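You operate a simulated robot arm through the tools that you are given. There is no shell and no other tool. Be economical: measure what you need, move in short steps, check, and stop when the job is done.

Carry out the task below with a simulated robot arm. There is one attempt and no reset: what you move stays moved.

JOB
Bring all four tall tanks to one level, then shut the valves.
Fine: use the three upper blue valves, each once, and no other.

The check looks at the end state, three seconds after you hand in, the way a careful person would. Anything else that was tipped, shoved, dropped, spilled or broken makes it a failure.

ROBOT AND FRAMES
A 6-joint arm with a fingered hand, fixed in place. Base frame: the origin is at the foot of the arm, x ahead of it, y to its left, z up. Lengths are in cm, angles in degrees, forces in N, time in s.
With the tool pointing down near the work surface it reaches from about 18 to 66 cm from the base axis. Its first joint turns from -166.0 to 166.0 degrees. Payload 4 kg.
The tool frame sits at the grasp point between the pads (the TCP): z along the fingers, y along the line on which they close. The tips reach 2.2 cm beyond it. Largest opening 11.2 cm; the body of the gripper starts 6 cm behind the TCP. The gripper is a hand of 4 fingers: y runs from the thumb to the fingers, the wrist lies at [0, 0, -21.8] in the tool frame.
Orientation is that of the tool frame in the base frame, as a unit quaternion [x, y, z, w]. With the fingers straight down and closing along the base's y, the tool's x points along the base's -x, its y along +y and its z along -z.

CONTROLS
- The arm moves only by the tool nudge_tool. Its argument "commands" is a list of rows, each a list of 6 numbers: the shift along the tool's x, y, z in cm, then the turn, a rotation vector about the tool's x, y, z in degrees. In form: [[x, y, z, ax, ay, az], ...]. A call has 1 to 12 rows; each row shifts and turns the commanded pose from where the row before left it, along the tool's axes as they then stand. Rows are played at 5 a second. More than 5 cm and 8.6 degrees between two rows, and nothing of the call is played. A pose out of reach is approached as far as the arm can. The call stops where the force on the tool passes 70 N (or 10 N more than at its start, if that is more) or the arm is blocked; 0.2 s more then pass. In this call time passes only in rows, and 0.2 s behind the last. It gives the time, the measured TCP pose, the force on the tool (base axes), the opening and the grip force at its end, in the units of the frame above (readings bear some noise), with the torque about the TCP (base axes, N m) and any sound that the robot's microphone picked up, and new pictures: "views" is both (left out), scene, wrist or none.
- Cameras (640 x 400 px; columns grow to the right, rows downward): "scene" is fixed at [5.05, 64.96, 160.63]; the picture's right is [-0.85, -0.53, 0.00], its down [-0.21, 0.34, -0.92] and it looks along [0.48, -0.78, -0.40] (base axes); focal length 354 px, centre (320, 200). "wrist" rides on the gripper at [6.9, 0.4, -8.3] in the tool frame; the picture's right is [-0.06, 1.00, 0.00], its down [-0.77, -0.05, -0.64] and it looks along [-0.64, -0.04, 0.77] (tool axes); focal length 243 px, centre (320, 200). There is no depth. A picture from a camera that has moved, and an enlarged one, comes with that camera's place and axes in the base frame and with its lens.
- finger_targets(finger1, finger2, finger3, thumb_bend): sets how far each is bent, from 0 (flat) to 1 (curled in); at 0.3 the hand is open as for a grip, at 0.7 the pads meet at the TCP. One left out holds its place. A second passes; each finger stops where it meets its share of the squeeze, and holds until it gets a number again. It is the only way to open and close the hand. It gives what a move gives, with no picture; readings hold the bend of each and the force on the fingers (four entries, about 0 where the hand has none), thumb and palm.
- enlarge(camera, box): a new picture of the part [left, top, right, bottom] of that camera's present view, enlarged. It takes no simulated time.
- finish_job(): hands the job in; it is judged then, once.

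Work in short steps. Places have to be worked out from the pictures, the camera data and where the tool is seen: move nearer, look again, correct. Check each grasp and each placing, and mend what went wrong. You have 120 turns and 200 pictures in all, those below and enlarged ones among them. Open the gripper and draw the arm clear of the work before you hand the job in, unless the task says otherwise; then end with one line.

The tools are called after "Call:" as a command line: name --pt "numbers of a row" for each row, then --argument value for the rest, lists and objects as JSON in quotes. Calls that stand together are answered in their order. nudge_tool: Moves the arm, as the interface text tells. Its arguments: {"type":"object","properties":{"commands":{"type":"array"},"views":{"type":"string","enum":["both","scene","wrist","none"]}},"required":["commands"]} The other tools are called the same way: finger_targets (finger1, finger2, finger3, thumb_bend) moves the fingers one by one; enlarge (camera, box) takes an enlarged picture of a part of a camera's view; finish_job () hands the job in.

At the start:

```text
clock: 0.0
tcp_pos: [33.57, -20.61, 126.95]
tool_rot: [0.0, 1.0, 0.0, 0.0]
contact_force: [0.2, -0.3, -0.6]
torque: [-0.02, 0.01, 0.01]
gripper_width: 11.17
grip_force: 0.0
shape: jaw
bend: [0.3, 0.3, 0.3, 0.3]
finger forces: [0.1, 0.0, 0.1, 0.0, 0.1, 0.0]
```

scene: 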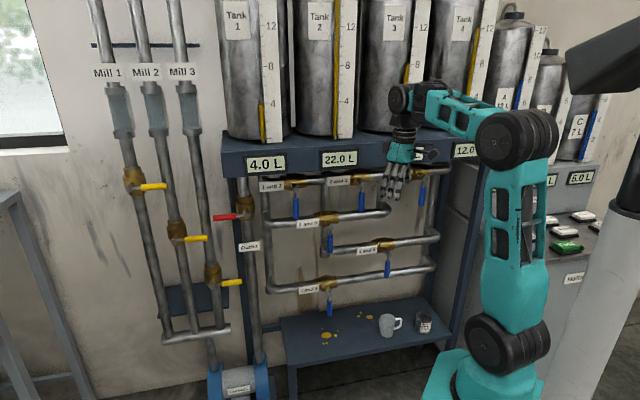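
wrist: 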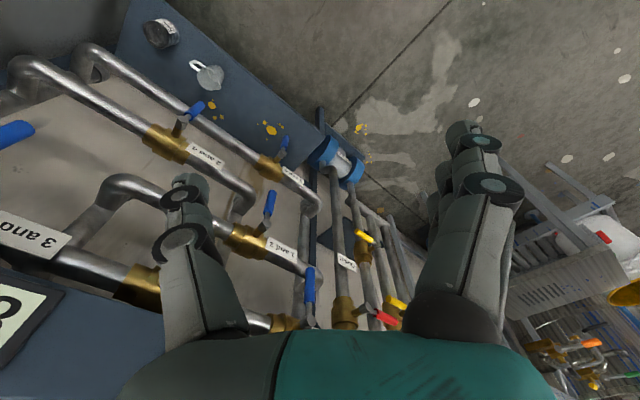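

I'll look closely at the upper pipework and the tank readouts first.

Call:
enlarge --camera "scene" --box '[220, 130, 480, 320]'

Call:
enlarge --camera "scene" --box '[200, 0, 520, 170]'

Call:
enlarge --camera "wrist" --box '[0, 80, 400, 340]'

```text
2.11 times, centred on (350, 225) of scene
camera zoom: at [5.05, 64.96, 160.63], right [-0.85, -0.53, 0.0], down [-0.21, 0.34, -0.92], along [0.48, -0.78, -0.4], focal length 744 px, centre (257, 147)
```

zoom: 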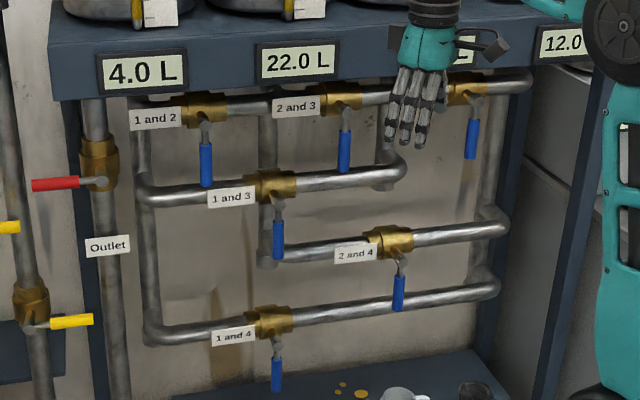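

```text
2.00 times, centred on (360, 85) of scene
camera zoom: at [5.05, 64.96, 160.63], right [-0.85, -0.53, 0.0], down [-0.21, 0.34, -0.92], along [0.48, -0.78, -0.4], focal length 707 px, centre (240, 430)
```

zoom: 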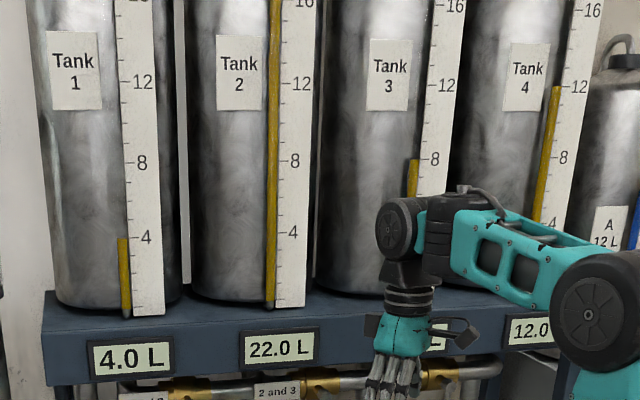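

```text
1.54 times, centred on (200, 210) of wrist
camera zoom: at [26.65, -20.15, 135.35], right [0.06, 1.0, 0.0], down [0.77, -0.05, 0.64], along [0.64, -0.04, -0.77], focal length 373 px, centre (505, 185)
```

zoom: 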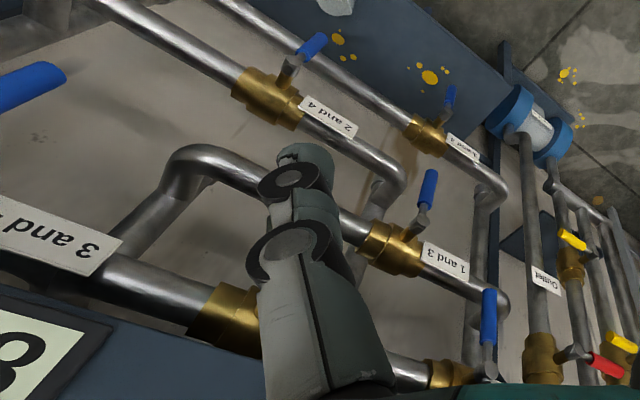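

Tanks hold 4, 22, 8 and 12 L (even level: 11.5 L), and the three upper valves (1‑2, 2‑3, 3‑4) chain them all. I estimate the pipe plane at about 71 cm from the base, along direction (0.63,-0.77), with valve bodies near (74,-31), (56,-46) and (38,-60) at z≈117. First I turn the hand about its axis to face that wall.

Call:
nudge_tool --pt "0 0 0 0 0 7.24" --pt "0 0 0 0 0 7.24" --pt "0 0 0 0 0 7.24" --pt "0 0 0 0 0 7.24" --pt "0 0 0 0 0 7.24" --pt "0 0 0 0 0 7.24" --pt "0 0 0 0 0 7.24" --views "both"

```text
clock: 1.6
tcp_pos: [33.53, -20.57, 127.0]
tool_rot: [0.428, 0.904, 0.0, 0.0]
contact_force: [0.1, -0.4, -0.8]
torque: [0.01, 0.0, 0.02]
gripper_width: 11.19
grip_force: 0.0
shape: jaw
bend: [0.3, 0.3, 0.3, 0.3]
finger forces: [0.1, 0.1, 0.1, 0.0, 0.0, 0.0]
camera wrist: at [29.54, -14.92, 135.36], right [0.81, 0.58, 0.0], down [0.45, -0.62, 0.64], along [0.37, -0.52, -0.77], focal length 243 px, centre (320, 200)
```

scene: 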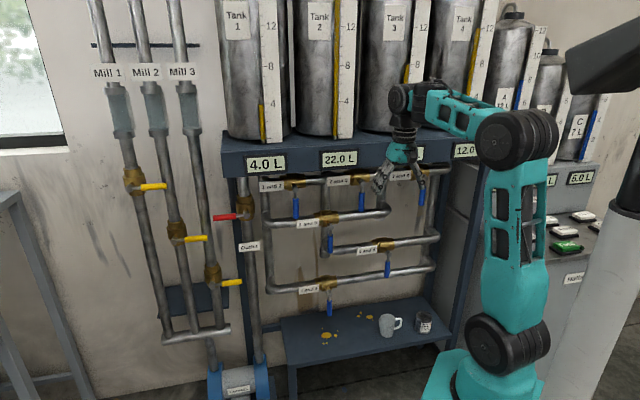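
wrist: 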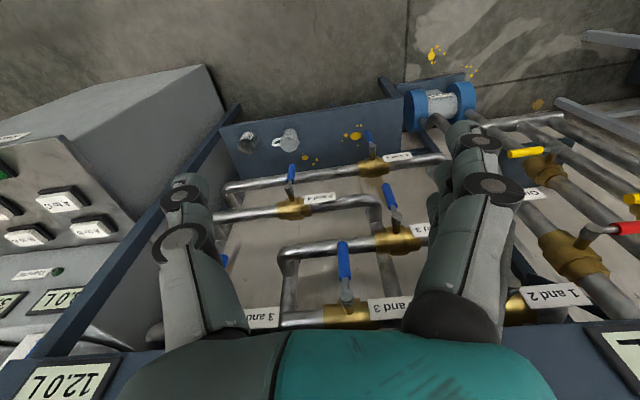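

The shelf front turns out to be roughly in the pipe plane, so there's room in front. I move forward and down, then tilt the hand to horizontal pointing at the wall.

Call:
nudge_tool --pt "-4 0 4 0 0 0" --pt "-4 0 4 0 0 0" --pt "-4 0 4 0 0 0" --views "none"

Call:
nudge_tool --pt "0 0 0 0 -8.2 0" --pt "0 0 0 0 -8.2 0" --pt "0 0 0 0 -8.2 0" --pt "0 0 0 0 -8.2 0" --pt "0 0 0 0 -8.2 0" --pt "0 0 0 0 -8.2 0" --pt "0 0 0 0 -8.2 0" --pt "0 0 0 0 -8.2 0" --pt "0 0 0 0 -8.2 0" --pt "0 0 0 0 -8.2 0" --pt "0 0 0 0 -8.0 0" --views "both"

```text
refused: row 1 steps farther than a row can; nothing moved
```

```text
clock: 4.0
tcp_pos: [35.39, -21.15, 129.23]
tool_rot: [0.302, 0.638, -0.303, 0.64]
contact_force: [-1.0, -0.4, -0.7]
torque: [-0.04, 0.01, 0.02]
gripper_width: 11.18
grip_force: 0.1
shape: jaw
bend: [0.3, 0.3, 0.3, 0.3]
finger forces: [0.1, 0.1, 0.1, 0.1, 0.0, 0.1]
out of reach, approached as far as the arm can: row 11
camera wrist: at [30.46, -14.5, 122.31], right [0.77, 0.63, 0.06], down [-0.45, 0.47, 0.76], along [0.45, -0.62, 0.64], focal length 243 px, centre (320, 200)
```

scene: 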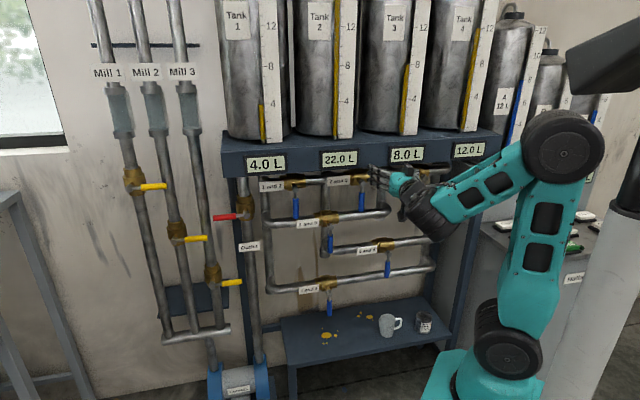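
wrist: 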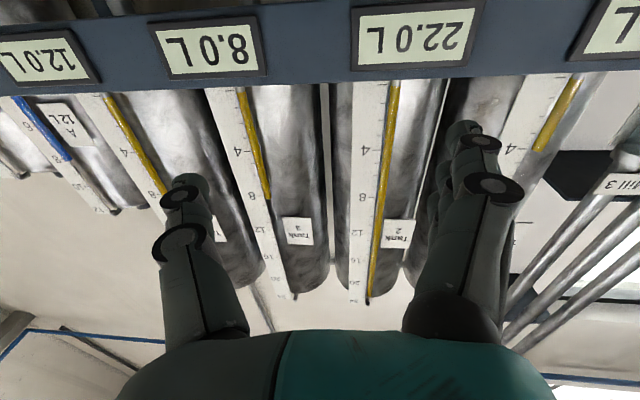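

The hand now points at the wall, laterally lined up with valve 2‑3. I go down to handle height and a bit forward.

Call:
nudge_tool --pt "2 0 2 0 0 0" --pt "3 0 2 0 0 0" --pt "3 0 1 0 0 0" --pt "3 0 1 0 0 0" --pt "3 0 1 0 0 0" --pt "3 0 1 0 0 0" --views "both"

```text
clock: 5.4
tcp_pos: [42.05, -28.6, 116.24]
tool_rot: [0.304, 0.646, -0.298, 0.634]
contact_force: [0.1, -0.3, -1.0]
torque: [-0.01, -0.01, -0.01]
gripper_width: 11.22
grip_force: 0.1
shape: jaw
bend: [0.3, 0.3, 0.3, 0.3]
finger forces: [0.0, 0.0, 0.0, 0.0, 0.0, 0.1]
out of reach, approached as far as the arm can: row 2, 3, 4, 5, 6
camera wrist: at [36.99, -21.77, 109.49], right [0.77, 0.63, 0.06], down [-0.44, 0.45, 0.78], along [0.46, -0.63, 0.63], focal length 243 px, centre (320, 200)
```

scene: 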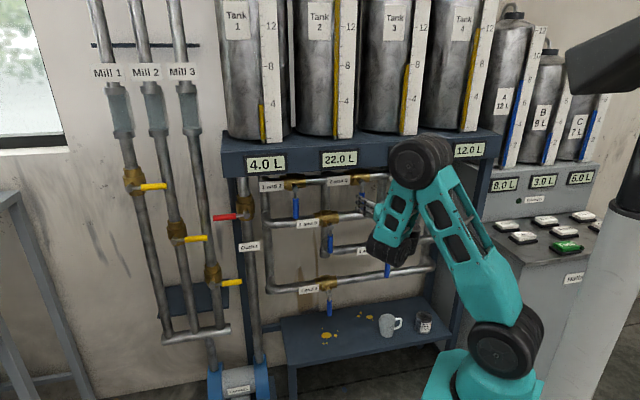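
wrist: 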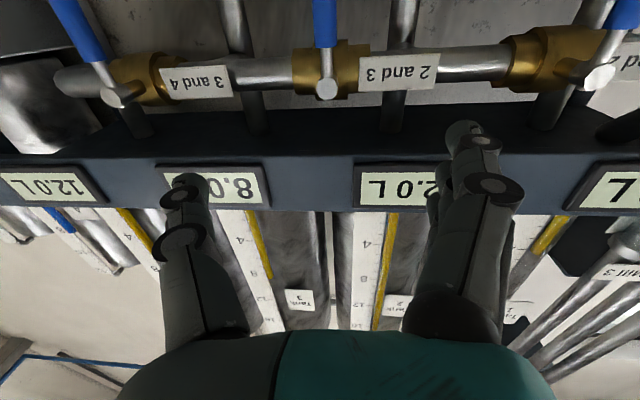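

From this view plus the scene camera, the 2‑3 stem tip is at about (53.5,-41.5,116.2), with the lever hanging to about z 105.5. I'll close the hand into a compact poker and go down-left of that lever, still short of it.

Call:
finger_targets --finger1 0.7 --finger2 0.7 --finger3 0.7 --thumb_bend 0.7

Call:
nudge_tool --pt "0 1 2 0 0 0" --pt "0 1 2 0 0 0" --pt "1 1 2 0 0 0" --pt "2 1 1 0 0 0" --pt "2 0.6 1 0 0 0" --pt "2 0 0 0 0 0" --pt "1 0 0 0 0 0" --views "both"

```text
clock: 6.4
tcp_pos: [42.01, -28.56, 116.23]
tool_rot: [0.304, 0.646, -0.298, 0.633]
contact_force: [-1.2, 0.0, -0.1]
torque: [0.01, -0.02, -0.02]
gripper_width: 1.0
grip_force: 0.0
shape: fingers
bend: [0.7, 0.7, 0.7, 0.7]
finger forces: [0.0, 0.0, 0.0, 0.0, 0.1, 0.0]
```

```text
clock: 8.0
tcp_pos: [50.57, -31.88, 108.16]
tool_rot: [0.303, 0.639, -0.303, 0.639]
contact_force: [-0.1, 0.5, 0.2]
torque: [-0.01, 0.01, 0.03]
gripper_width: 0.96
grip_force: 0.1
shape: fingers
bend: [0.7, 0.7, 0.7, 0.7]
finger forces: [0.0, 0.0, 0.1, 0.0, 0.0, 0.0]
camera wrist: at [45.65, -25.14, 101.2], right [0.77, 0.63, 0.06], down [-0.45, 0.47, 0.76], along [0.45, -0.62, 0.64], focal length 243 px, centre (320, 200)
```

scene: 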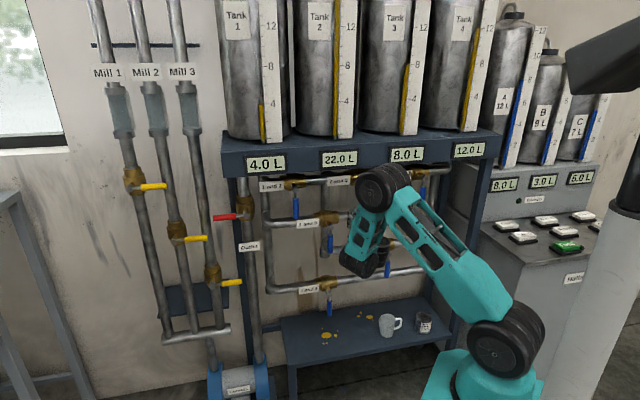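
wrist: 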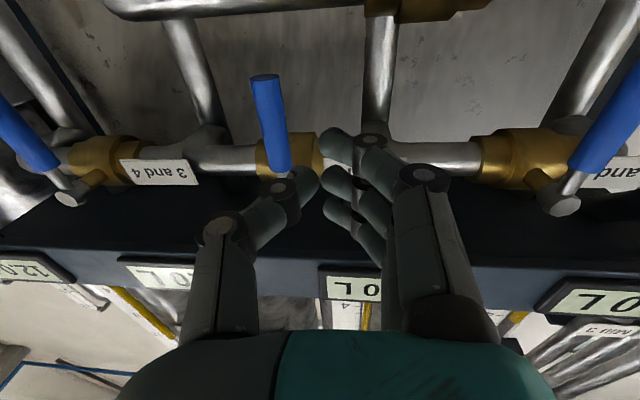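

Clear view: the 2‑3 lever is just to the hand's thumb side, about 3.7 cm off. I advance 8.3 cm with an extra 1 cm of lateral clearance.

Call:
nudge_tool --pt "0 1 0 0 0 0" --pt "0 0 2 0 0 0" --pt "0 0 2 0 0 0" --pt "0 0 2 0 0 0" --pt "0 0 2.3 0 0 0" --views "wrist"

```text
clock: 9.2
tcp_pos: [56.54, -37.6, 108.25]
tool_rot: [0.301, 0.639, -0.303, 0.639]
contact_force: [0.6, 0.1, 0.3]
torque: [0.02, 0.0, 0.02]
gripper_width: 0.94
grip_force: 0.0
shape: fingers
bend: [0.7, 0.7, 0.7, 0.7]
finger forces: [0.1, 0.1, 0.1, 0.0, 0.0, 0.0]
camera wrist: at [51.7, -30.91, 101.32], right [0.77, 0.63, 0.06], down [-0.45, 0.47, 0.76], along [0.46, -0.62, 0.64], focal length 243 px, centre (320, 200)
```

wrist: 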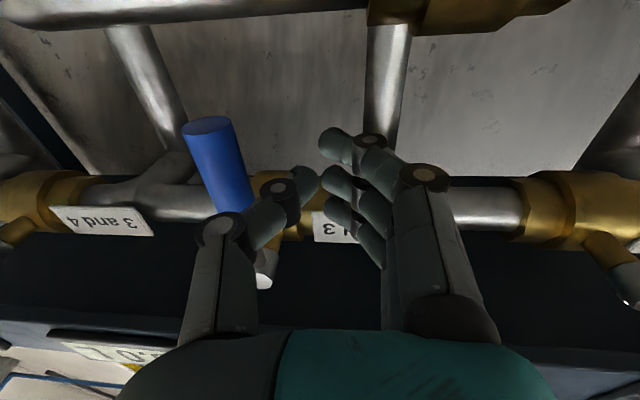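

The lever sits right beside the thumb. I push toward the right of the wall (tool −y) gently and watch the force.

Call:
nudge_tool --pt "0 -1 0 0 0 0" --pt "0 -1 0 0 0 0" --pt "0 -1 0 0 0 0" --pt "0 -1 0 0 0 0" --pt "0 -1 0 0 0 0" --views "wrist"

```text
clock: 10.4
tcp_pos: [52.71, -40.84, 108.2]
tool_rot: [0.302, 0.639, -0.302, 0.639]
contact_force: [2.0, 5.2, 0.4]
torque: [-0.04, 0.03, 0.09]
gripper_width: 0.7
grip_force: 2.7
shape: fingers
bend: [0.7, 0.69, 0.7, 0.73]
finger forces: [0.0, 0.0, 0.0, 0.0, 5.6, 0.0]
camera wrist: at [47.78, -34.03, 101.32], right [0.77, 0.63, 0.06], down [-0.44, 0.47, 0.76], along [0.45, -0.62, 0.64], focal length 243 px, centre (320, 200)
```

wrist: 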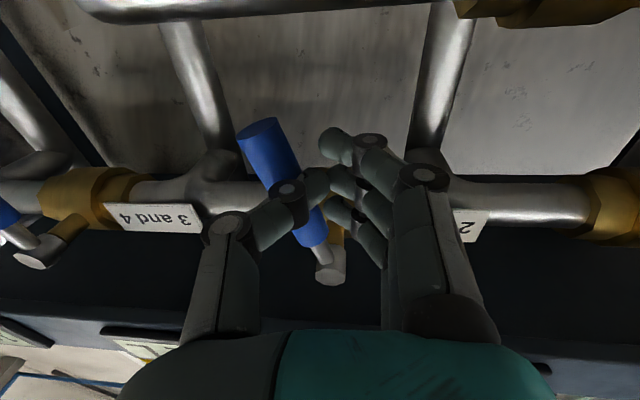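

It turns that way at only ~5 N. I follow the arc: right, then increasingly up.

Call:
nudge_tool --pt "-0.2 -1 0 0 0 0" --pt "-0.2 -1 0 0 0 0" --pt "-0.3 -1 0 0 0 0" --pt "-0.6 -1.1 0 0 0 0" --pt "-0.7 -1.1 0 0 0 0" --pt "-0.7 -0.6 0 0 0 0" --views "both"

```text
clock: 11.8
tcp_pos: [48.3, -44.57, 110.88]
tool_rot: [0.302, 0.639, -0.303, 0.639]
contact_force: [2.8, 3.6, -4.6]
torque: [-0.02, 0.18, 0.08]
gripper_width: 0.93
grip_force: 3.3
shape: fingers
bend: [0.7, 0.7, 0.65, 0.7]
finger forces: [0.0, 0.1, 6.5, 0.0, 0.0, 0.0]
camera wrist: at [43.36, -37.75, 104.02], right [0.77, 0.63, 0.06], down [-0.44, 0.47, 0.77], along [0.45, -0.62, 0.64], focal length 243 px, centre (320, 200)
```

scene: 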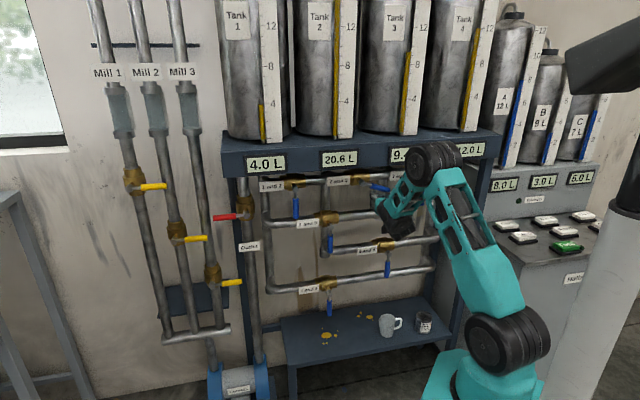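
wrist: 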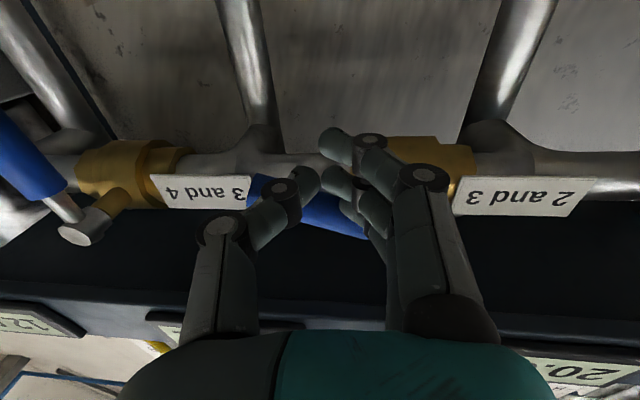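

Tank 2 is falling (20.6) and 3 rising, so the valve is opening. I push up a bit more toward fully horizontal.

Call:
nudge_tool --pt "-0.7 0 0 0 0 0" --pt "-0.7 0 0 0 0 0" --pt "-0.6 0 0 0 0 0" --views "both"

```text
clock: 12.6
tcp_pos: [48.25, -44.62, 112.71]
tool_rot: [0.304, 0.641, -0.302, 0.637]
contact_force: [2.4, -0.5, -17.6]
torque: [0.2, 0.45, -0.01]
gripper_width: 0.94
grip_force: 8.9
shape: fingers
bend: [0.7, 0.7, 0.68, 0.7]
finger forces: [0.1, 0.0, 17.3, 0.0, 0.0, 0.1]
camera wrist: at [43.34, -37.75, 105.84], right [0.77, 0.63, 0.06], down [-0.44, 0.46, 0.77], along [0.46, -0.62, 0.64], focal length 243 px, centre (320, 200)
```

scene: 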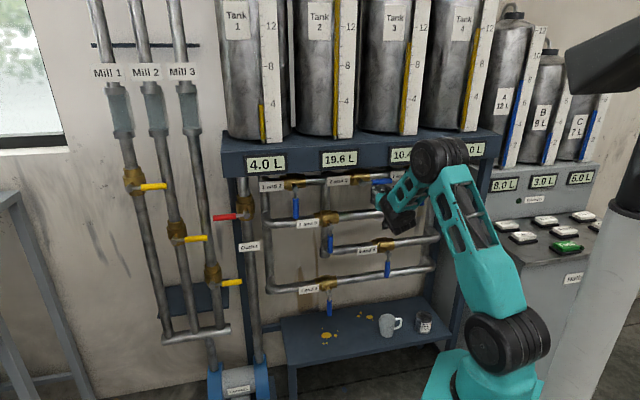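
wrist: 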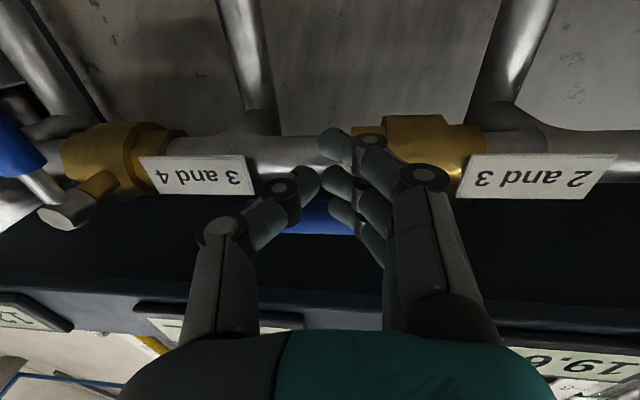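

The 2‑3 lever reached its stop, horizontal (17 N). Re-deriving from all views, the wall is rotated ~6° from my assumption, and the 3‑4 lever is about (37,-58.5). I drop below the lever, back off and square the tool to the wall.

Call:
nudge_tool --pt "1.5 0 0 0 0 0" --pt "1.5 0 -1 0 0 0" --pt "1.5 0 -2 0 0 0" --pt "0 0 -2 -3.2 0 0" --pt "0 0 0 -3.2 0 0" --views "wrist"

```text
clock: 13.8
tcp_pos: [44.99, -40.93, 107.8]
tool_rot: [0.28, 0.656, -0.275, 0.645]
contact_force: [-0.3, 0.2, -0.9]
torque: [-0.02, -0.02, -0.01]
gripper_width: 0.92
grip_force: 0.0
shape: fingers
bend: [0.7, 0.7, 0.7, 0.7]
finger forces: [0.1, 0.0, 0.0, 0.2, 0.0, 0.1]
out of reach, approached as far as the arm can: row 5
camera wrist: at [39.49, -34.42, 101.12], right [0.72, 0.69, 0.06], down [-0.47, 0.42, 0.78], along [0.51, -0.59, 0.63], focal length 243 px, centre (320, 200)
```

wrist: 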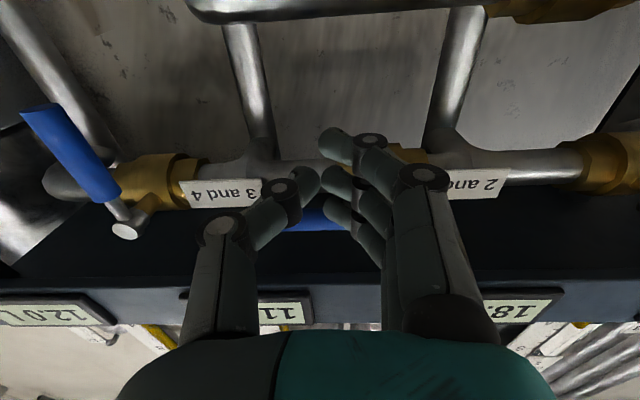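

The 3‑4 lever is confirmed near (36.9,-58), hanging. I slide along the wall to about 4.5 cm left of it, then move in.

Call:
nudge_tool --pt "0 -3 0 0 0 0" --pt "0 -3 0 0 0 0" --pt "0 -3 0 0 0 0" --pt "0 -3 0 0 0 0" --pt "0 -1.2 0 0 0 0" --pt "0 0 2 0 0 0" --pt "0 0 1.5 0 0 0" --views "wrist"

```text
clock: 15.4
tcp_pos: [41.38, -49.04, 103.12]
tool_rot: [0.285, 0.685, -0.261, 0.618]
contact_force: [0.5, 0.9, 0.0]
torque: [-0.02, 0.0, 0.01]
gripper_width: 0.96
grip_force: 0.0
shape: fingers
bend: [0.7, 0.7, 0.7, 0.7]
finger forces: [0.0, 0.1, 0.0, 0.0, 0.0, 0.1]
out of reach, approached as far as the arm can: row 1, 2
camera wrist: at [35.48, -42.32, 97.08], right [0.72, 0.69, 0.06], down [-0.43, 0.37, 0.83], along [0.55, -0.62, 0.56], focal length 243 px, centre (320, 200)
```

wrist: 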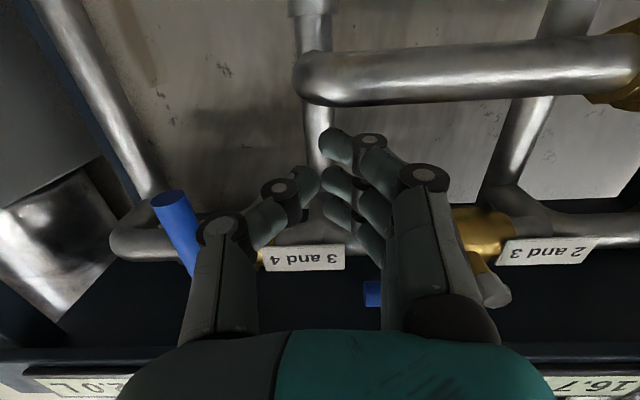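

The arm sagged near a reach limit (z 103, tilted ~6°). I correct tilt and height first, then slide the remaining 5 cm.

Call:
nudge_tool --pt "-1.2 0 0.7 0 -3 0" --pt "-1.2 0 0.7 0 -2.8 0" --pt "-1.2 0 0.7 0 0 0" --pt "-1.3 0 0 0 0 0" --views "wrist"

```text
clock: 16.4
tcp_pos: [43.28, -50.73, 108.06]
tool_rot: [0.271, 0.652, -0.276, 0.652]
contact_force: [0.1, -0.3, 0.2]
torque: [0.03, 0.02, -0.02]
gripper_width: 0.93
grip_force: 0.1
shape: fingers
bend: [0.7, 0.7, 0.7, 0.7]
finger forces: [0.0, 0.1, 0.0, 0.0, 0.0, 0.1]
camera wrist: at [37.71, -44.48, 101.16], right [0.71, 0.7, 0.06], down [-0.48, 0.43, 0.76], along [0.51, -0.57, 0.64], focal length 243 px, centre (320, 200)
```

wrist: 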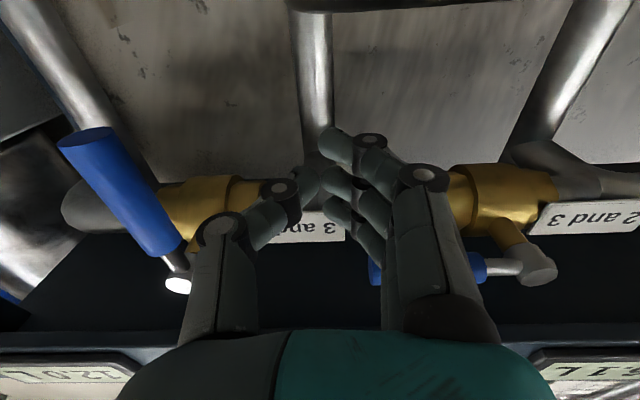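

Level again, and depth is right (lever ~0.8 cm past the TCP). The lever is ~9.7 cm to the right, so I slide into it and begin the push.

Call:
nudge_tool --pt "0 -1.5 0 0 0 0" --pt "0 -1.5 0 0 0 0" --pt "0 -1.5 0 0 0 0" --pt "0 -1.5 0 0 0 0" --pt "0 -1.2 0 0 0 0" --pt "0 -1.2 0 0 0 0" --pt "0 -1.2 0 0 0 0" --views "wrist"

```text
clock: 18.0
tcp_pos: [36.4, -57.39, 108.23]
tool_rot: [0.272, 0.652, -0.276, 0.651]
contact_force: [0.4, 6.8, -0.5]
torque: [0.0, 0.01, -0.01]
gripper_width: 0.7
grip_force: 3.4
shape: fingers
bend: [0.7, 0.69, 0.7, 0.73]
finger forces: [0.0, 0.0, 0.1, 0.0, 7.3, 0.1]
camera wrist: at [30.85, -51.02, 101.32], right [0.71, 0.7, 0.06], down [-0.48, 0.43, 0.76], along [0.51, -0.57, 0.64], focal length 243 px, centre (320, 200)
```

wrist: 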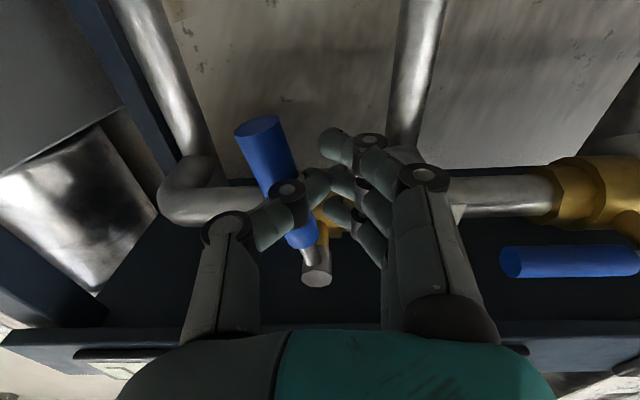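

Same picture as with the first valve (7 N, lever moving). I repeat the arc.

Call:
nudge_tool --pt "-0.2 -1 0 0 0 0" --pt "-0.2 -1 0 0 0 0" --pt "-0.3 -1 0 0 0 0" --pt "-0.6 -1.1 0 0 0 0" --pt "-0.7 -1.1 0 0 0 0" --pt "-0.7 -0.6 0 0 0 0" --pt "-0.7 0 0 0 0 0" --pt "-0.7 0 0 0 0 0" --pt "-0.6 0 0 0 0 0" --views "both"

```text
clock: 20.0
tcp_pos: [32.28, -61.52, 112.69]
tool_rot: [0.272, 0.653, -0.275, 0.651]
contact_force: [-0.9, 0.2, -13.2]
torque: [0.11, 0.2, -0.02]
gripper_width: 0.94
grip_force: 6.5
shape: fingers
bend: [0.7, 0.7, 0.7, 0.7]
finger forces: [0.1, 0.1, 13.3, 0.0, 0.0, 0.1]
camera wrist: at [26.7, -55.26, 105.78], right [0.71, 0.7, 0.06], down [-0.48, 0.43, 0.77], along [0.51, -0.57, 0.64], focal length 243 px, centre (320, 200)
```

scene: 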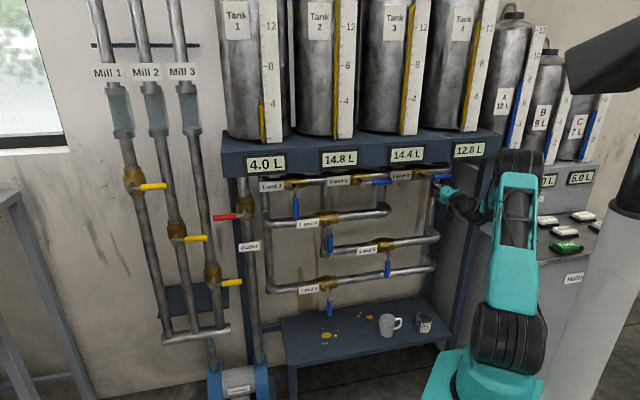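
wrist: 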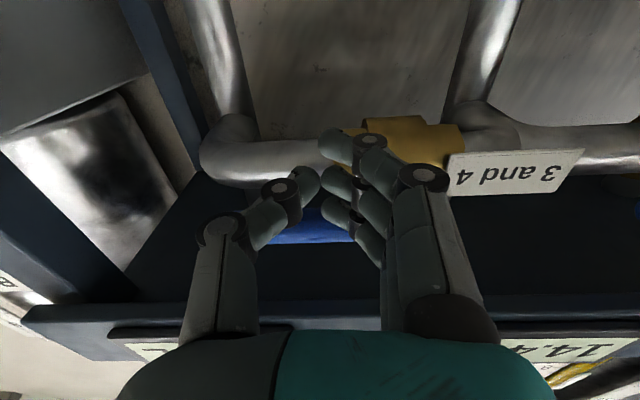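

Valve 3‑4 is open. Now for 1‑2, near (70,-24.7): drop down, back out about 7 cm and travel left along the wall in checked steps.

Call:
nudge_tool --pt "1.6 0 0 0 0 0" --pt "1.6 0 -0.5 0 0 0" --pt "1.3 0 -2 0 0 0" --pt "0 0 -2.5 0 0 0" --pt "0 2 -1.5 0 0 0" --pt "0 3 0 0 0 0" --pt "0 3 0 0 0 0" --pt "0 3 0 0 0 0" --pt "0 3 0 0 0 0" --views "none"

```text
clock: 22.0
tcp_pos: [37.56, -47.07, 108.3]
tool_rot: [0.271, 0.652, -0.275, 0.652]
contact_force: [-0.5, 0.6, 0.4]
torque: [-0.04, 0.0, -0.02]
gripper_width: 0.93
grip_force: 0.0
shape: fingers
bend: [0.7, 0.7, 0.7, 0.7]
finger forces: [0.1, 0.0, 0.1, 0.1, 0.0, 0.0]
```

Clean so far; I continue left along the wall.

Call:
nudge_tool --pt "0 4 0 0 0 0" --pt "0 4 0 0 0 0" --pt "0 4 0 0 0 0" --pt "0 4 0 0 0 0" --pt "0 3 0 0 0 0" --views "both"

```text
clock: 23.2
tcp_pos: [44.17, -40.54, 102.71]
tool_rot: [0.286, 0.689, -0.256, 0.614]
contact_force: [-0.1, -0.3, -0.4]
torque: [-0.02, -0.01, 0.04]
gripper_width: 0.95
grip_force: 0.1
shape: fingers
bend: [0.7, 0.7, 0.7, 0.7]
finger forces: [0.1, 0.0, 0.1, 0.0, 0.0, 0.1]
out of reach, approached as far as the arm can: row 2, 3, 4, 5
camera wrist: at [38.14, -33.86, 96.78], right [0.71, 0.7, 0.06], down [-0.42, 0.36, 0.83], along [0.56, -0.62, 0.55], focal length 243 px, centre (320, 200)
```

scene: 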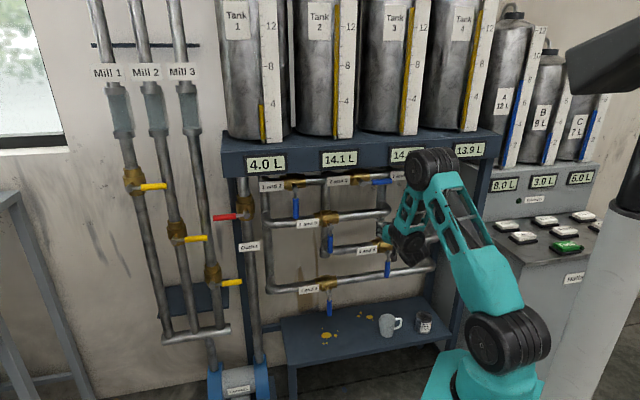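
wrist: 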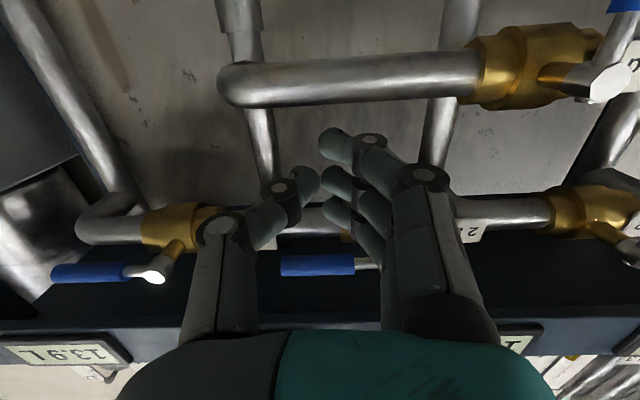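

Same pinch region close to the base axis. I restore height and tilt while moving forward, so I can pass this stretch closer to the wall.

Call:
nudge_tool --pt "-1.2 0 1.5 0 -3.2 0" --pt "-1.4 0 1.5 0 -3.2 0" --pt "-1.4 0 1 0 0 0" --pt "-1.4 0 0.5 0 0 0" --views "wrist"

```text
clock: 24.2
tcp_pos: [48.73, -42.42, 110.35]
tool_rot: [0.263, 0.641, -0.276, 0.667]
contact_force: [-0.3, -0.9, -0.2]
torque: [-0.03, -0.05, 0.01]
gripper_width: 0.93
grip_force: 0.0
shape: fingers
bend: [0.7, 0.7, 0.7, 0.7]
finger forces: [0.0, 0.1, 0.0, 0.0, 0.0, 0.0]
camera wrist: at [43.39, -36.5, 103.07], right [0.7, 0.71, 0.06], down [-0.51, 0.44, 0.74], along [0.5, -0.55, 0.67], focal length 243 px, centre (320, 200)
```

wrist: 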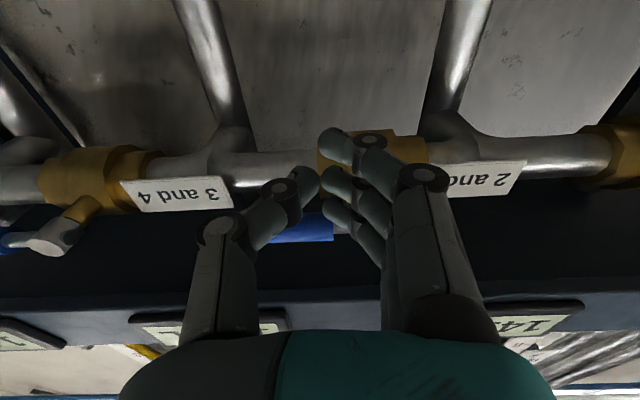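

Height restored, just below the open 2‑3 lever. I lower 2 cm, level, and slide left toward valve 1‑2, staying short of its lever.

Call:
nudge_tool --pt "1.2 0 0 0 2.2 0" --pt "1 0 0 0 0 0" --pt "0 3 0 0 0 0" --pt "0 3 0 0 0 0" --pt "0 3 0 0 0 0" --pt "0 3 0 0 0 0" --pt "0 2 0 0 0 0" --views "wrist"

```text
clock: 25.8
tcp_pos: [58.77, -32.66, 107.9]
tool_rot: [0.267, 0.654, -0.27, 0.654]
contact_force: [-0.9, -0.4, -0.9]
torque: [0.01, -0.01, 0.0]
gripper_width: 0.95
grip_force: 0.0
shape: fingers
bend: [0.7, 0.7, 0.7, 0.7]
finger forces: [0.0, 0.0, 0.0, 0.1, 0.1, 0.0]
camera wrist: at [53.17, -26.45, 100.98], right [0.7, 0.71, 0.06], down [-0.49, 0.42, 0.76], along [0.51, -0.57, 0.64], focal length 243 px, centre (320, 200)
```

wrist: 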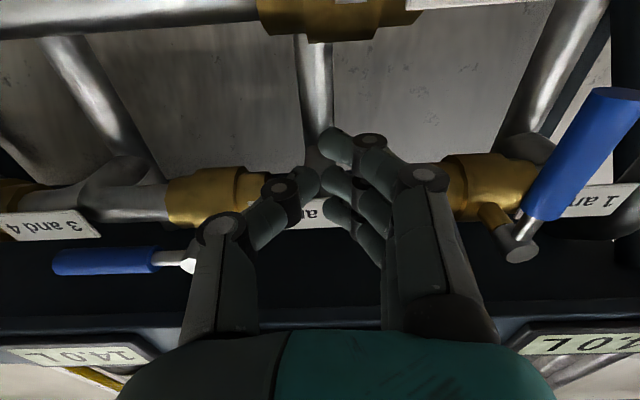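

Lever 1‑2 is at about (70.6,-24.7), 14 cm to the left. I back out 7 cm, pass in front of it, then look.

Call:
nudge_tool --pt "0 0 -2.5 0 0 0" --pt "0 0 -2.5 0 0 0" --pt "0 0 -2 0 0 0" --pt "0 3 0 0 0 0" --pt "0 4 0 0 0 0" --pt "0 4 0 0 0 0" --pt "0 4 0 0 0 0" --pt "0 3.5 0 0 0 0" --views "wrist"

```text
clock: 27.6
tcp_pos: [66.7, -14.57, 107.95]
tool_rot: [0.268, 0.653, -0.271, 0.654]
contact_force: [0.2, -0.3, 0.2]
torque: [0.02, -0.01, 0.01]
gripper_width: 0.94
grip_force: 0.1
shape: fingers
bend: [0.7, 0.7, 0.7, 0.7]
finger forces: [0.0, 0.0, 0.0, 0.0, 0.0, 0.1]
camera wrist: at [61.18, -8.42, 101.08], right [0.7, 0.71, 0.06], down [-0.49, 0.42, 0.76], along [0.52, -0.57, 0.64], focal length 243 px, centre (320, 200)
```

wrist: 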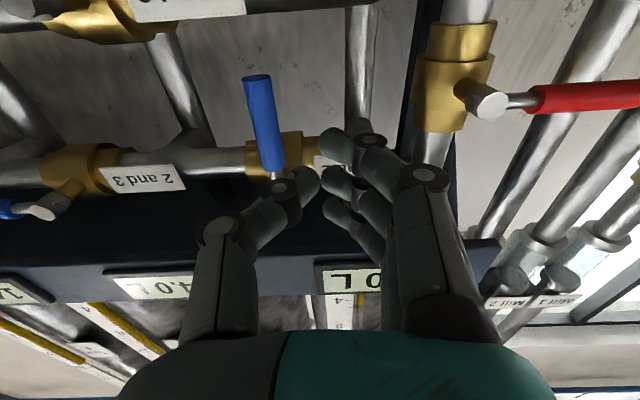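

Clear on both sides (outlet stem is ~12 cm left, lever 4.4 cm right). I move in 9 cm.

Call:
nudge_tool --pt "0 0.3 2.5 0 0 0" --pt "0 0 2.5 0 0 0" --pt "0 0 2 0 0 0" --pt "0 0 2 0 0 0" --views "wrist"

```text
clock: 28.6
tcp_pos: [73.38, -20.65, 107.82]
tool_rot: [0.267, 0.654, -0.27, 0.655]
contact_force: [-1.1, -0.7, -0.3]
torque: [-0.01, 0.03, 0.04]
gripper_width: 0.97
grip_force: 0.0
shape: fingers
bend: [0.7, 0.7, 0.7, 0.7]
finger forces: [0.0, 0.0, 0.0, 0.1, 0.0, 0.1]
camera wrist: at [67.79, -14.51, 100.94], right [0.7, 0.71, 0.06], down [-0.49, 0.42, 0.76], along [0.52, -0.57, 0.64], focal length 243 px, centre (320, 200)
```

wrist: 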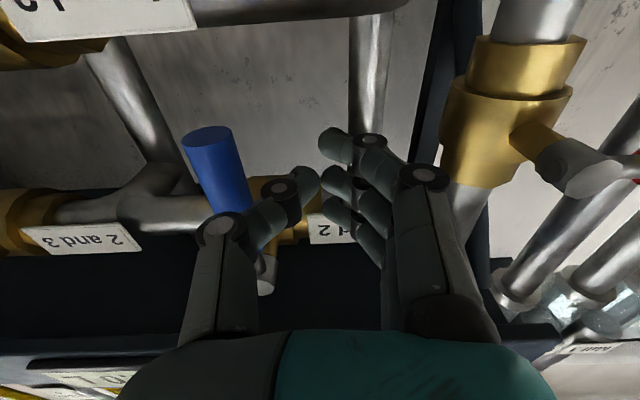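

Same relative position as for the first valve. I push right and along the arc up.

Call:
nudge_tool --pt "0 -1.2 0 0 0 0" --pt "0 -1.2 0 0 0 0" --pt "0 -1.2 0 0 0 0" --pt "0 -1.2 0 0 0 0" --pt "-0.2 -1 0 0 0 0" --pt "-0.2 -1 0 0 0 0" --pt "-0.3 -1 0 0 0 0" --views "wrist"

Call:
nudge_tool --pt "-0.6 -1.1 0 0 0 0" --pt "-0.7 -1.1 0 0 0 0" --pt "-0.7 -0.6 0 0 0 0" --pt "-0.7 0 0 0 0 0" --pt "-0.7 0 0 0 0 0" --pt "-0.6 0 0 0 0 0" --views "both"

```text
clock: 30.2
tcp_pos: [67.81, -26.18, 108.64]
tool_rot: [0.268, 0.654, -0.27, 0.654]
contact_force: [2.0, 5.9, -1.0]
torque: [0.03, 0.02, -0.02]
gripper_width: 0.74
grip_force: 3.0
shape: fingers
bend: [0.7, 0.69, 0.69, 0.72]
finger forces: [0.0, 0.1, 0.5, 0.0, 5.5, 0.1]
camera wrist: at [62.31, -20.11, 101.71], right [0.7, 0.71, 0.06], down [-0.49, 0.42, 0.76], along [0.52, -0.57, 0.64], focal length 243 px, centre (320, 200)
```

wrist: 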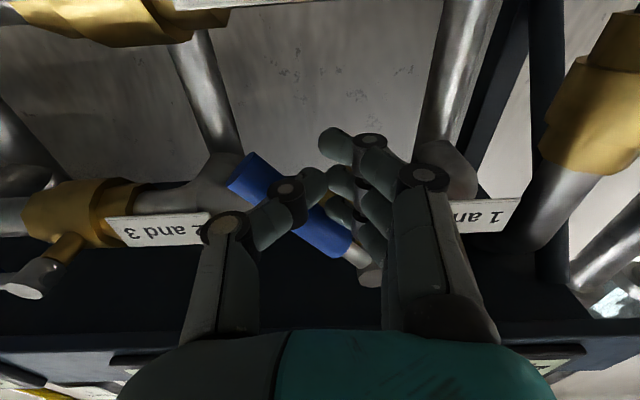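

```text
clock: 31.6
tcp_pos: [65.96, -28.36, 112.68]
tool_rot: [0.269, 0.653, -0.271, 0.654]
contact_force: [-0.1, -1.8, -7.6]
torque: [0.08, 0.11, -0.02]
gripper_width: 0.91
grip_force: 3.8
shape: fingers
bend: [0.7, 0.7, 0.7, 0.7]
finger forces: [0.1, 0.1, 7.7, 0.0, 0.0, 0.1]
camera wrist: at [60.36, -22.18, 105.69], right [0.7, 0.71, 0.06], down [-0.49, 0.42, 0.76], along [0.51, -0.57, 0.64], focal length 243 px, centre (320, 200)
```

scene: 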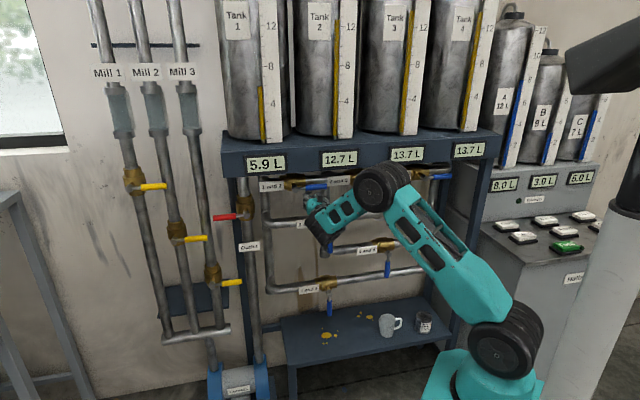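
wrist: 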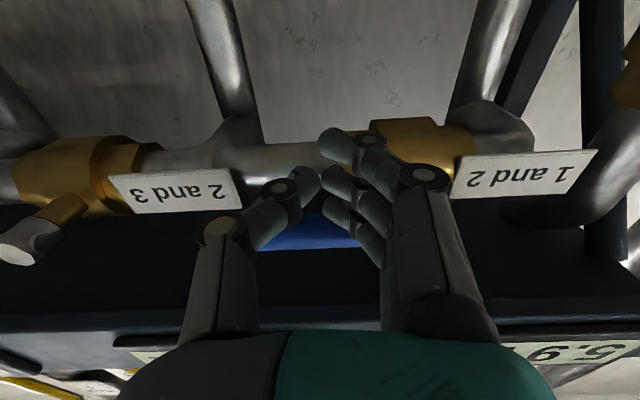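

All three valves are open; tank 1 is rising (5.9). I press the 1‑2 lever up slightly to make sure of its stop, then drop clear and back away while the levels settle.

Call:
nudge_tool --pt "-0.5 0 0 0 0 0" --pt "1.5 0 0 0 0 0" --pt "1.5 0 0 0 0 0" --pt "1.3 0 -2 0 0 0" --pt "0 0 -2.5 0 0 0" --pt "0 0 -2.5 0 0 0" --views "both"

```text
clock: 33.0
tcp_pos: [60.93, -23.32, 108.78]
tool_rot: [0.269, 0.652, -0.271, 0.655]
contact_force: [-0.1, -0.3, 1.6]
torque: [0.0, 0.02, 0.0]
gripper_width: 0.91
grip_force: 0.0
shape: fingers
bend: [0.7, 0.7, 0.7, 0.7]
finger forces: [0.0, 0.0, 0.0, 0.1, 0.1, 0.1]
camera wrist: at [55.32, -17.09, 101.91], right [0.7, 0.71, 0.06], down [-0.49, 0.42, 0.76], along [0.51, -0.57, 0.64], focal length 243 px, centre (320, 200)
```

scene: 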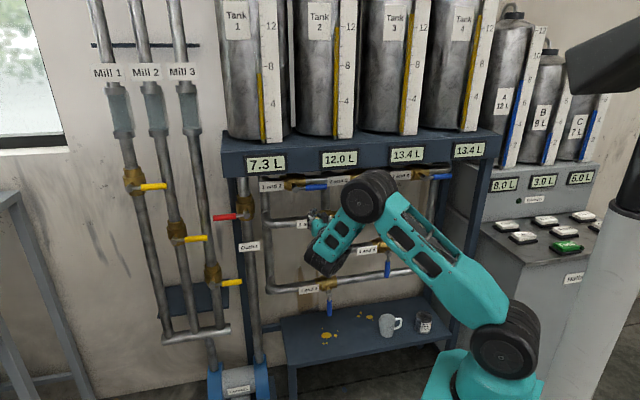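
wrist: 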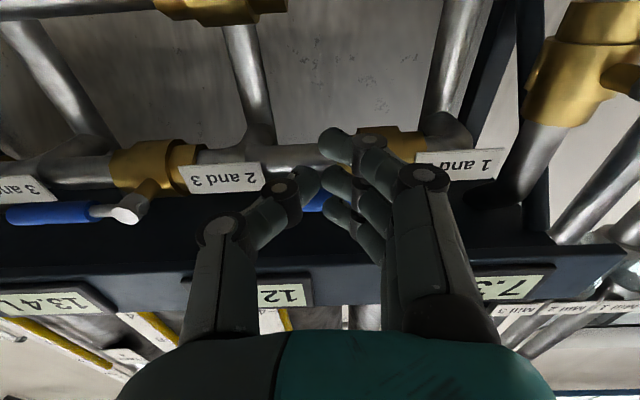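

Levels are converging. I curl the two upper fingers so only the lowest finger (with thumb) leads, and raise to z≈120.5 so it can get over the lever, below the shelf.

Call:
finger_targets --finger1 0.7 --finger2 1.0 --finger3 1.0 --thumb_bend 0.7

Call:
nudge_tool --pt "-3 0 0 0 0 0" --pt "-3 0 0 0 0 0" --pt "-3 0 0 0 0 0" --pt "-2.5 0 0 0 0 0" --views "wrist"

```text
clock: 34.0
tcp_pos: [60.87, -23.26, 108.8]
tool_rot: [0.27, 0.653, -0.271, 0.654]
contact_force: [0.3, 0.3, -0.3]
torque: [-0.03, 0.02, -0.04]
gripper_width: 1.02
grip_force: 0.1
shape: fingers
bend: [0.7, 1.0, 1.0, 0.7]
finger forces: [0.1, 0.0, 0.0, 0.0, 0.0, 0.1]
```

```text
clock: 35.0
tcp_pos: [60.93, -23.31, 120.26]
tool_rot: [0.268, 0.653, -0.271, 0.654]
contact_force: [0.5, -0.7, -0.4]
torque: [0.01, 0.0, 0.0]
gripper_width: 1.02
grip_force: 0.1
shape: fingers
bend: [0.7, 1.0, 1.0, 0.7]
finger forces: [0.0, 0.0, 0.1, 0.0, 0.1, 0.1]
camera wrist: at [55.35, -17.17, 113.29], right [0.7, 0.71, 0.06], down [-0.49, 0.42, 0.76], along [0.52, -0.57, 0.64], focal length 243 px, centre (320, 200)
```

wrist: 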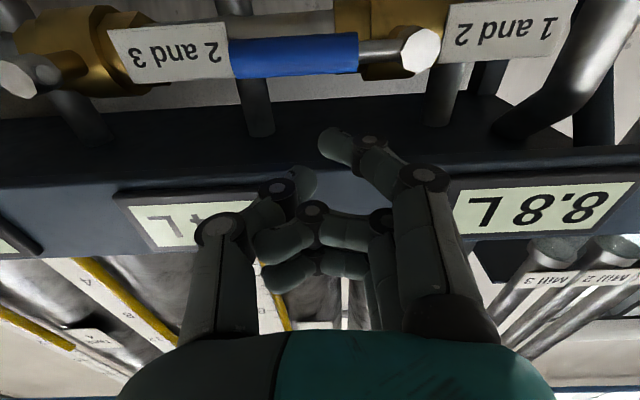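

Great view: lever 1‑2 horizontal, shelf front at n≈-65.9 with its underside at z≈122.7, so the single finger fits between. I shift right 1.3 cm and slide in above the lever.

Call:
nudge_tool --pt "-0.4 -1.3 0 0 0 0" --pt "0 0 2 0 0 0" --pt "0 0 2 0 0 0" --pt "0 0 1.2 0 0 0" --pt "0 0 0.8 0 0 0" --views "both"

```text
clock: 36.2
tcp_pos: [64.37, -28.55, 120.65]
tool_rot: [0.268, 0.653, -0.27, 0.654]
contact_force: [-0.8, -0.1, 0.0]
torque: [-0.01, 0.02, 0.0]
gripper_width: 1.01
grip_force: 0.1
shape: fingers
bend: [0.7, 1.0, 1.0, 0.7]
finger forces: [0.0, 0.1, 0.0, 0.0, 0.0, 0.0]
camera wrist: at [58.77, -22.32, 113.77], right [0.7, 0.71, 0.06], down [-0.49, 0.42, 0.76], along [0.52, -0.57, 0.64], focal length 243 px, centre (320, 200)
```

scene: 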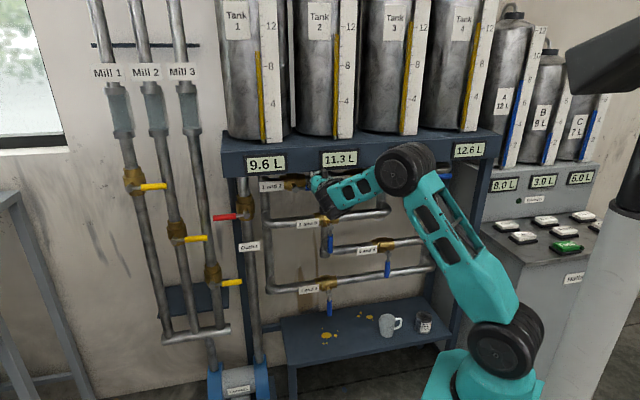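
wrist: 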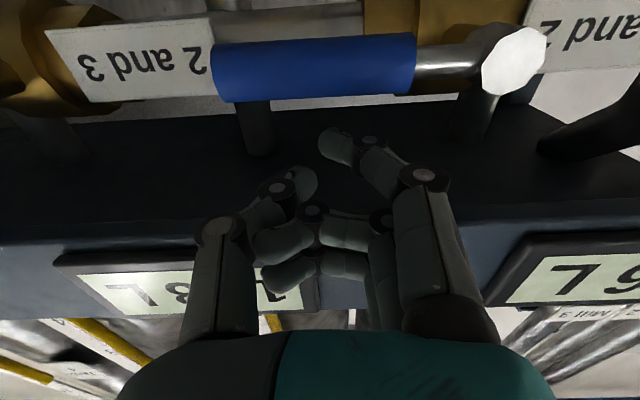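

Finger is poised above the lever without contact. Levels are 9.6/11.3/…/12.6, so I wait.

Call:
nudge_tool --pt "0 0 0 0 0 0" --pt "0 0 0 0 0 0" --pt "0 0 0 0 0 0" --pt "0 0 0 0 0 0" --pt "0 0 0 0 0 0" --pt "0 0 0 0 0 0" --pt "0 0 0 0 0 0" --pt "0 0 0 0 0 0" --pt "0 0 0 0 0 0" --pt "0 0 0 0 0 0" --pt "0 0 0 0 0 0" --pt "0 0 0 0 0 0" --views "none"

Call:
nudge_tool --pt "0 0 0 0 0 0" --pt "0 0 0 0 0 0" --pt "0 0 0 0 0 0" --pt "0 0 0 0 0 0" --pt "0 0 0 0 0 0" --pt "0 0 0 0 0 0" --pt "0 0 0 0 0 0" --pt "0 0 0 0 0 0" --pt "0 0 0 0 0 0" --pt "0 0 0 0 0 0" --pt "0 0 0 0 0 0" --pt "0 0 0 0 0 0" --views "scene"

```text
clock: 38.8
tcp_pos: [64.44, -28.58, 120.73]
tool_rot: [0.268, 0.653, -0.272, 0.654]
contact_force: [1.0, 0.4, 0.1]
torque: [-0.03, 0.04, 0.01]
gripper_width: 1.03
grip_force: 0.1
shape: fingers
bend: [0.7, 1.0, 1.0, 0.7]
finger forces: [0.0, 0.0, 0.0, 0.0, 0.1, 0.1]
```

```text
clock: 41.4
tcp_pos: [64.47, -28.5, 120.62]
tool_rot: [0.268, 0.653, -0.27, 0.654]
contact_force: [-0.2, 0.5, 0.0]
torque: [-0.02, -0.01, 0.01]
gripper_width: 1.01
grip_force: 0.1
shape: fingers
bend: [0.7, 1.0, 1.0, 0.7]
finger forces: [0.1, 0.0, 0.1, 0.0, 0.1, 0.0]
```

scene: 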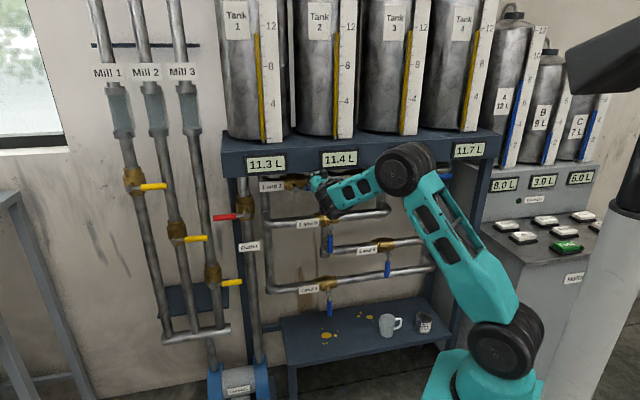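

Now 11.3/11.4/…/11.7. A little more waiting.

Call:
nudge_tool --pt "0 0 0 0 0 0" --pt "0 0 0 0 0 0" --pt "0 0 0 0 0 0" --pt "0 0 0 0 0 0" --pt "0 0 0 0 0 0" --pt "0 0 0 0 0 0" --pt "0 0 0 0 0 0" --pt "0 0 0 0 0 0" --pt "0 0 0 0 0 0" --pt "0 0 0 0 0 0" --pt "0 0 0 0 0 0" --pt "0 0 0 0 0 0" --views "none"

Call:
nudge_tool --pt "0 0 0 0 0 0" --pt "0 0 0 0 0 0" --pt "0 0 0 0 0 0" --pt "0 0 0 0 0 0" --pt "0 0 0 0 0 0" --pt "0 0 0 0 0 0" --pt "0 0 0 0 0 0" --pt "0 0 0 0 0 0" --pt "0 0 0 0 0 0" --pt "0 0 0 0 0 0" --pt "0 0 0 0 0 0" --pt "0 0 0 0 0 0" --views "none"

Call:
enlarge --camera "scene" --box '[220, 100, 500, 275]'

```text
clock: 44.0
tcp_pos: [64.37, -28.42, 120.67]
tool_rot: [0.269, 0.653, -0.271, 0.654]
contact_force: [0.1, 0.1, 0.1]
torque: [-0.02, 0.0, -0.02]
gripper_width: 1.01
grip_force: 0.0
shape: fingers
bend: [0.7, 1.0, 1.0, 0.7]
finger forces: [0.1, 0.1, 0.0, 0.0, 0.0, 0.0]
```

```text
clock: 46.6
tcp_pos: [64.39, -28.47, 120.71]
tool_rot: [0.268, 0.654, -0.27, 0.654]
contact_force: [0.7, -0.2, 0.0]
torque: [0.0, -0.01, 0.02]
gripper_width: 1.01
grip_force: 0.2
shape: fingers
bend: [0.7, 1.0, 1.0, 0.7]
finger forces: [0.0, 0.1, 0.0, 0.0, 0.0, 0.0]
```

```text
2.29 times, centred on (360, 188) of scene
camera zoom: at [5.05, 64.96, 160.63], right [-0.85, -0.53, 0.0], down [-0.21, 0.34, -0.92], along [0.48, -0.78, -0.4], focal length 808 px, centre (229, 229)
```

zoom: 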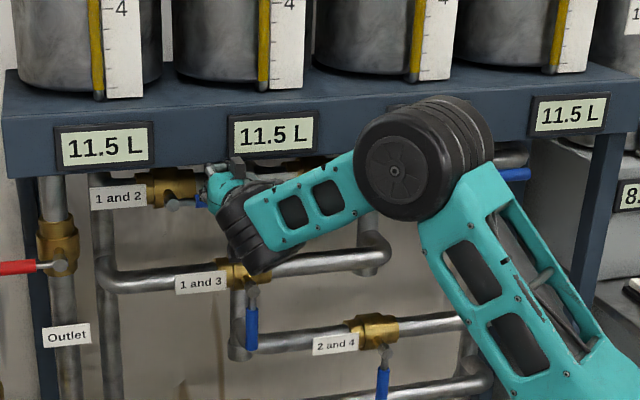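

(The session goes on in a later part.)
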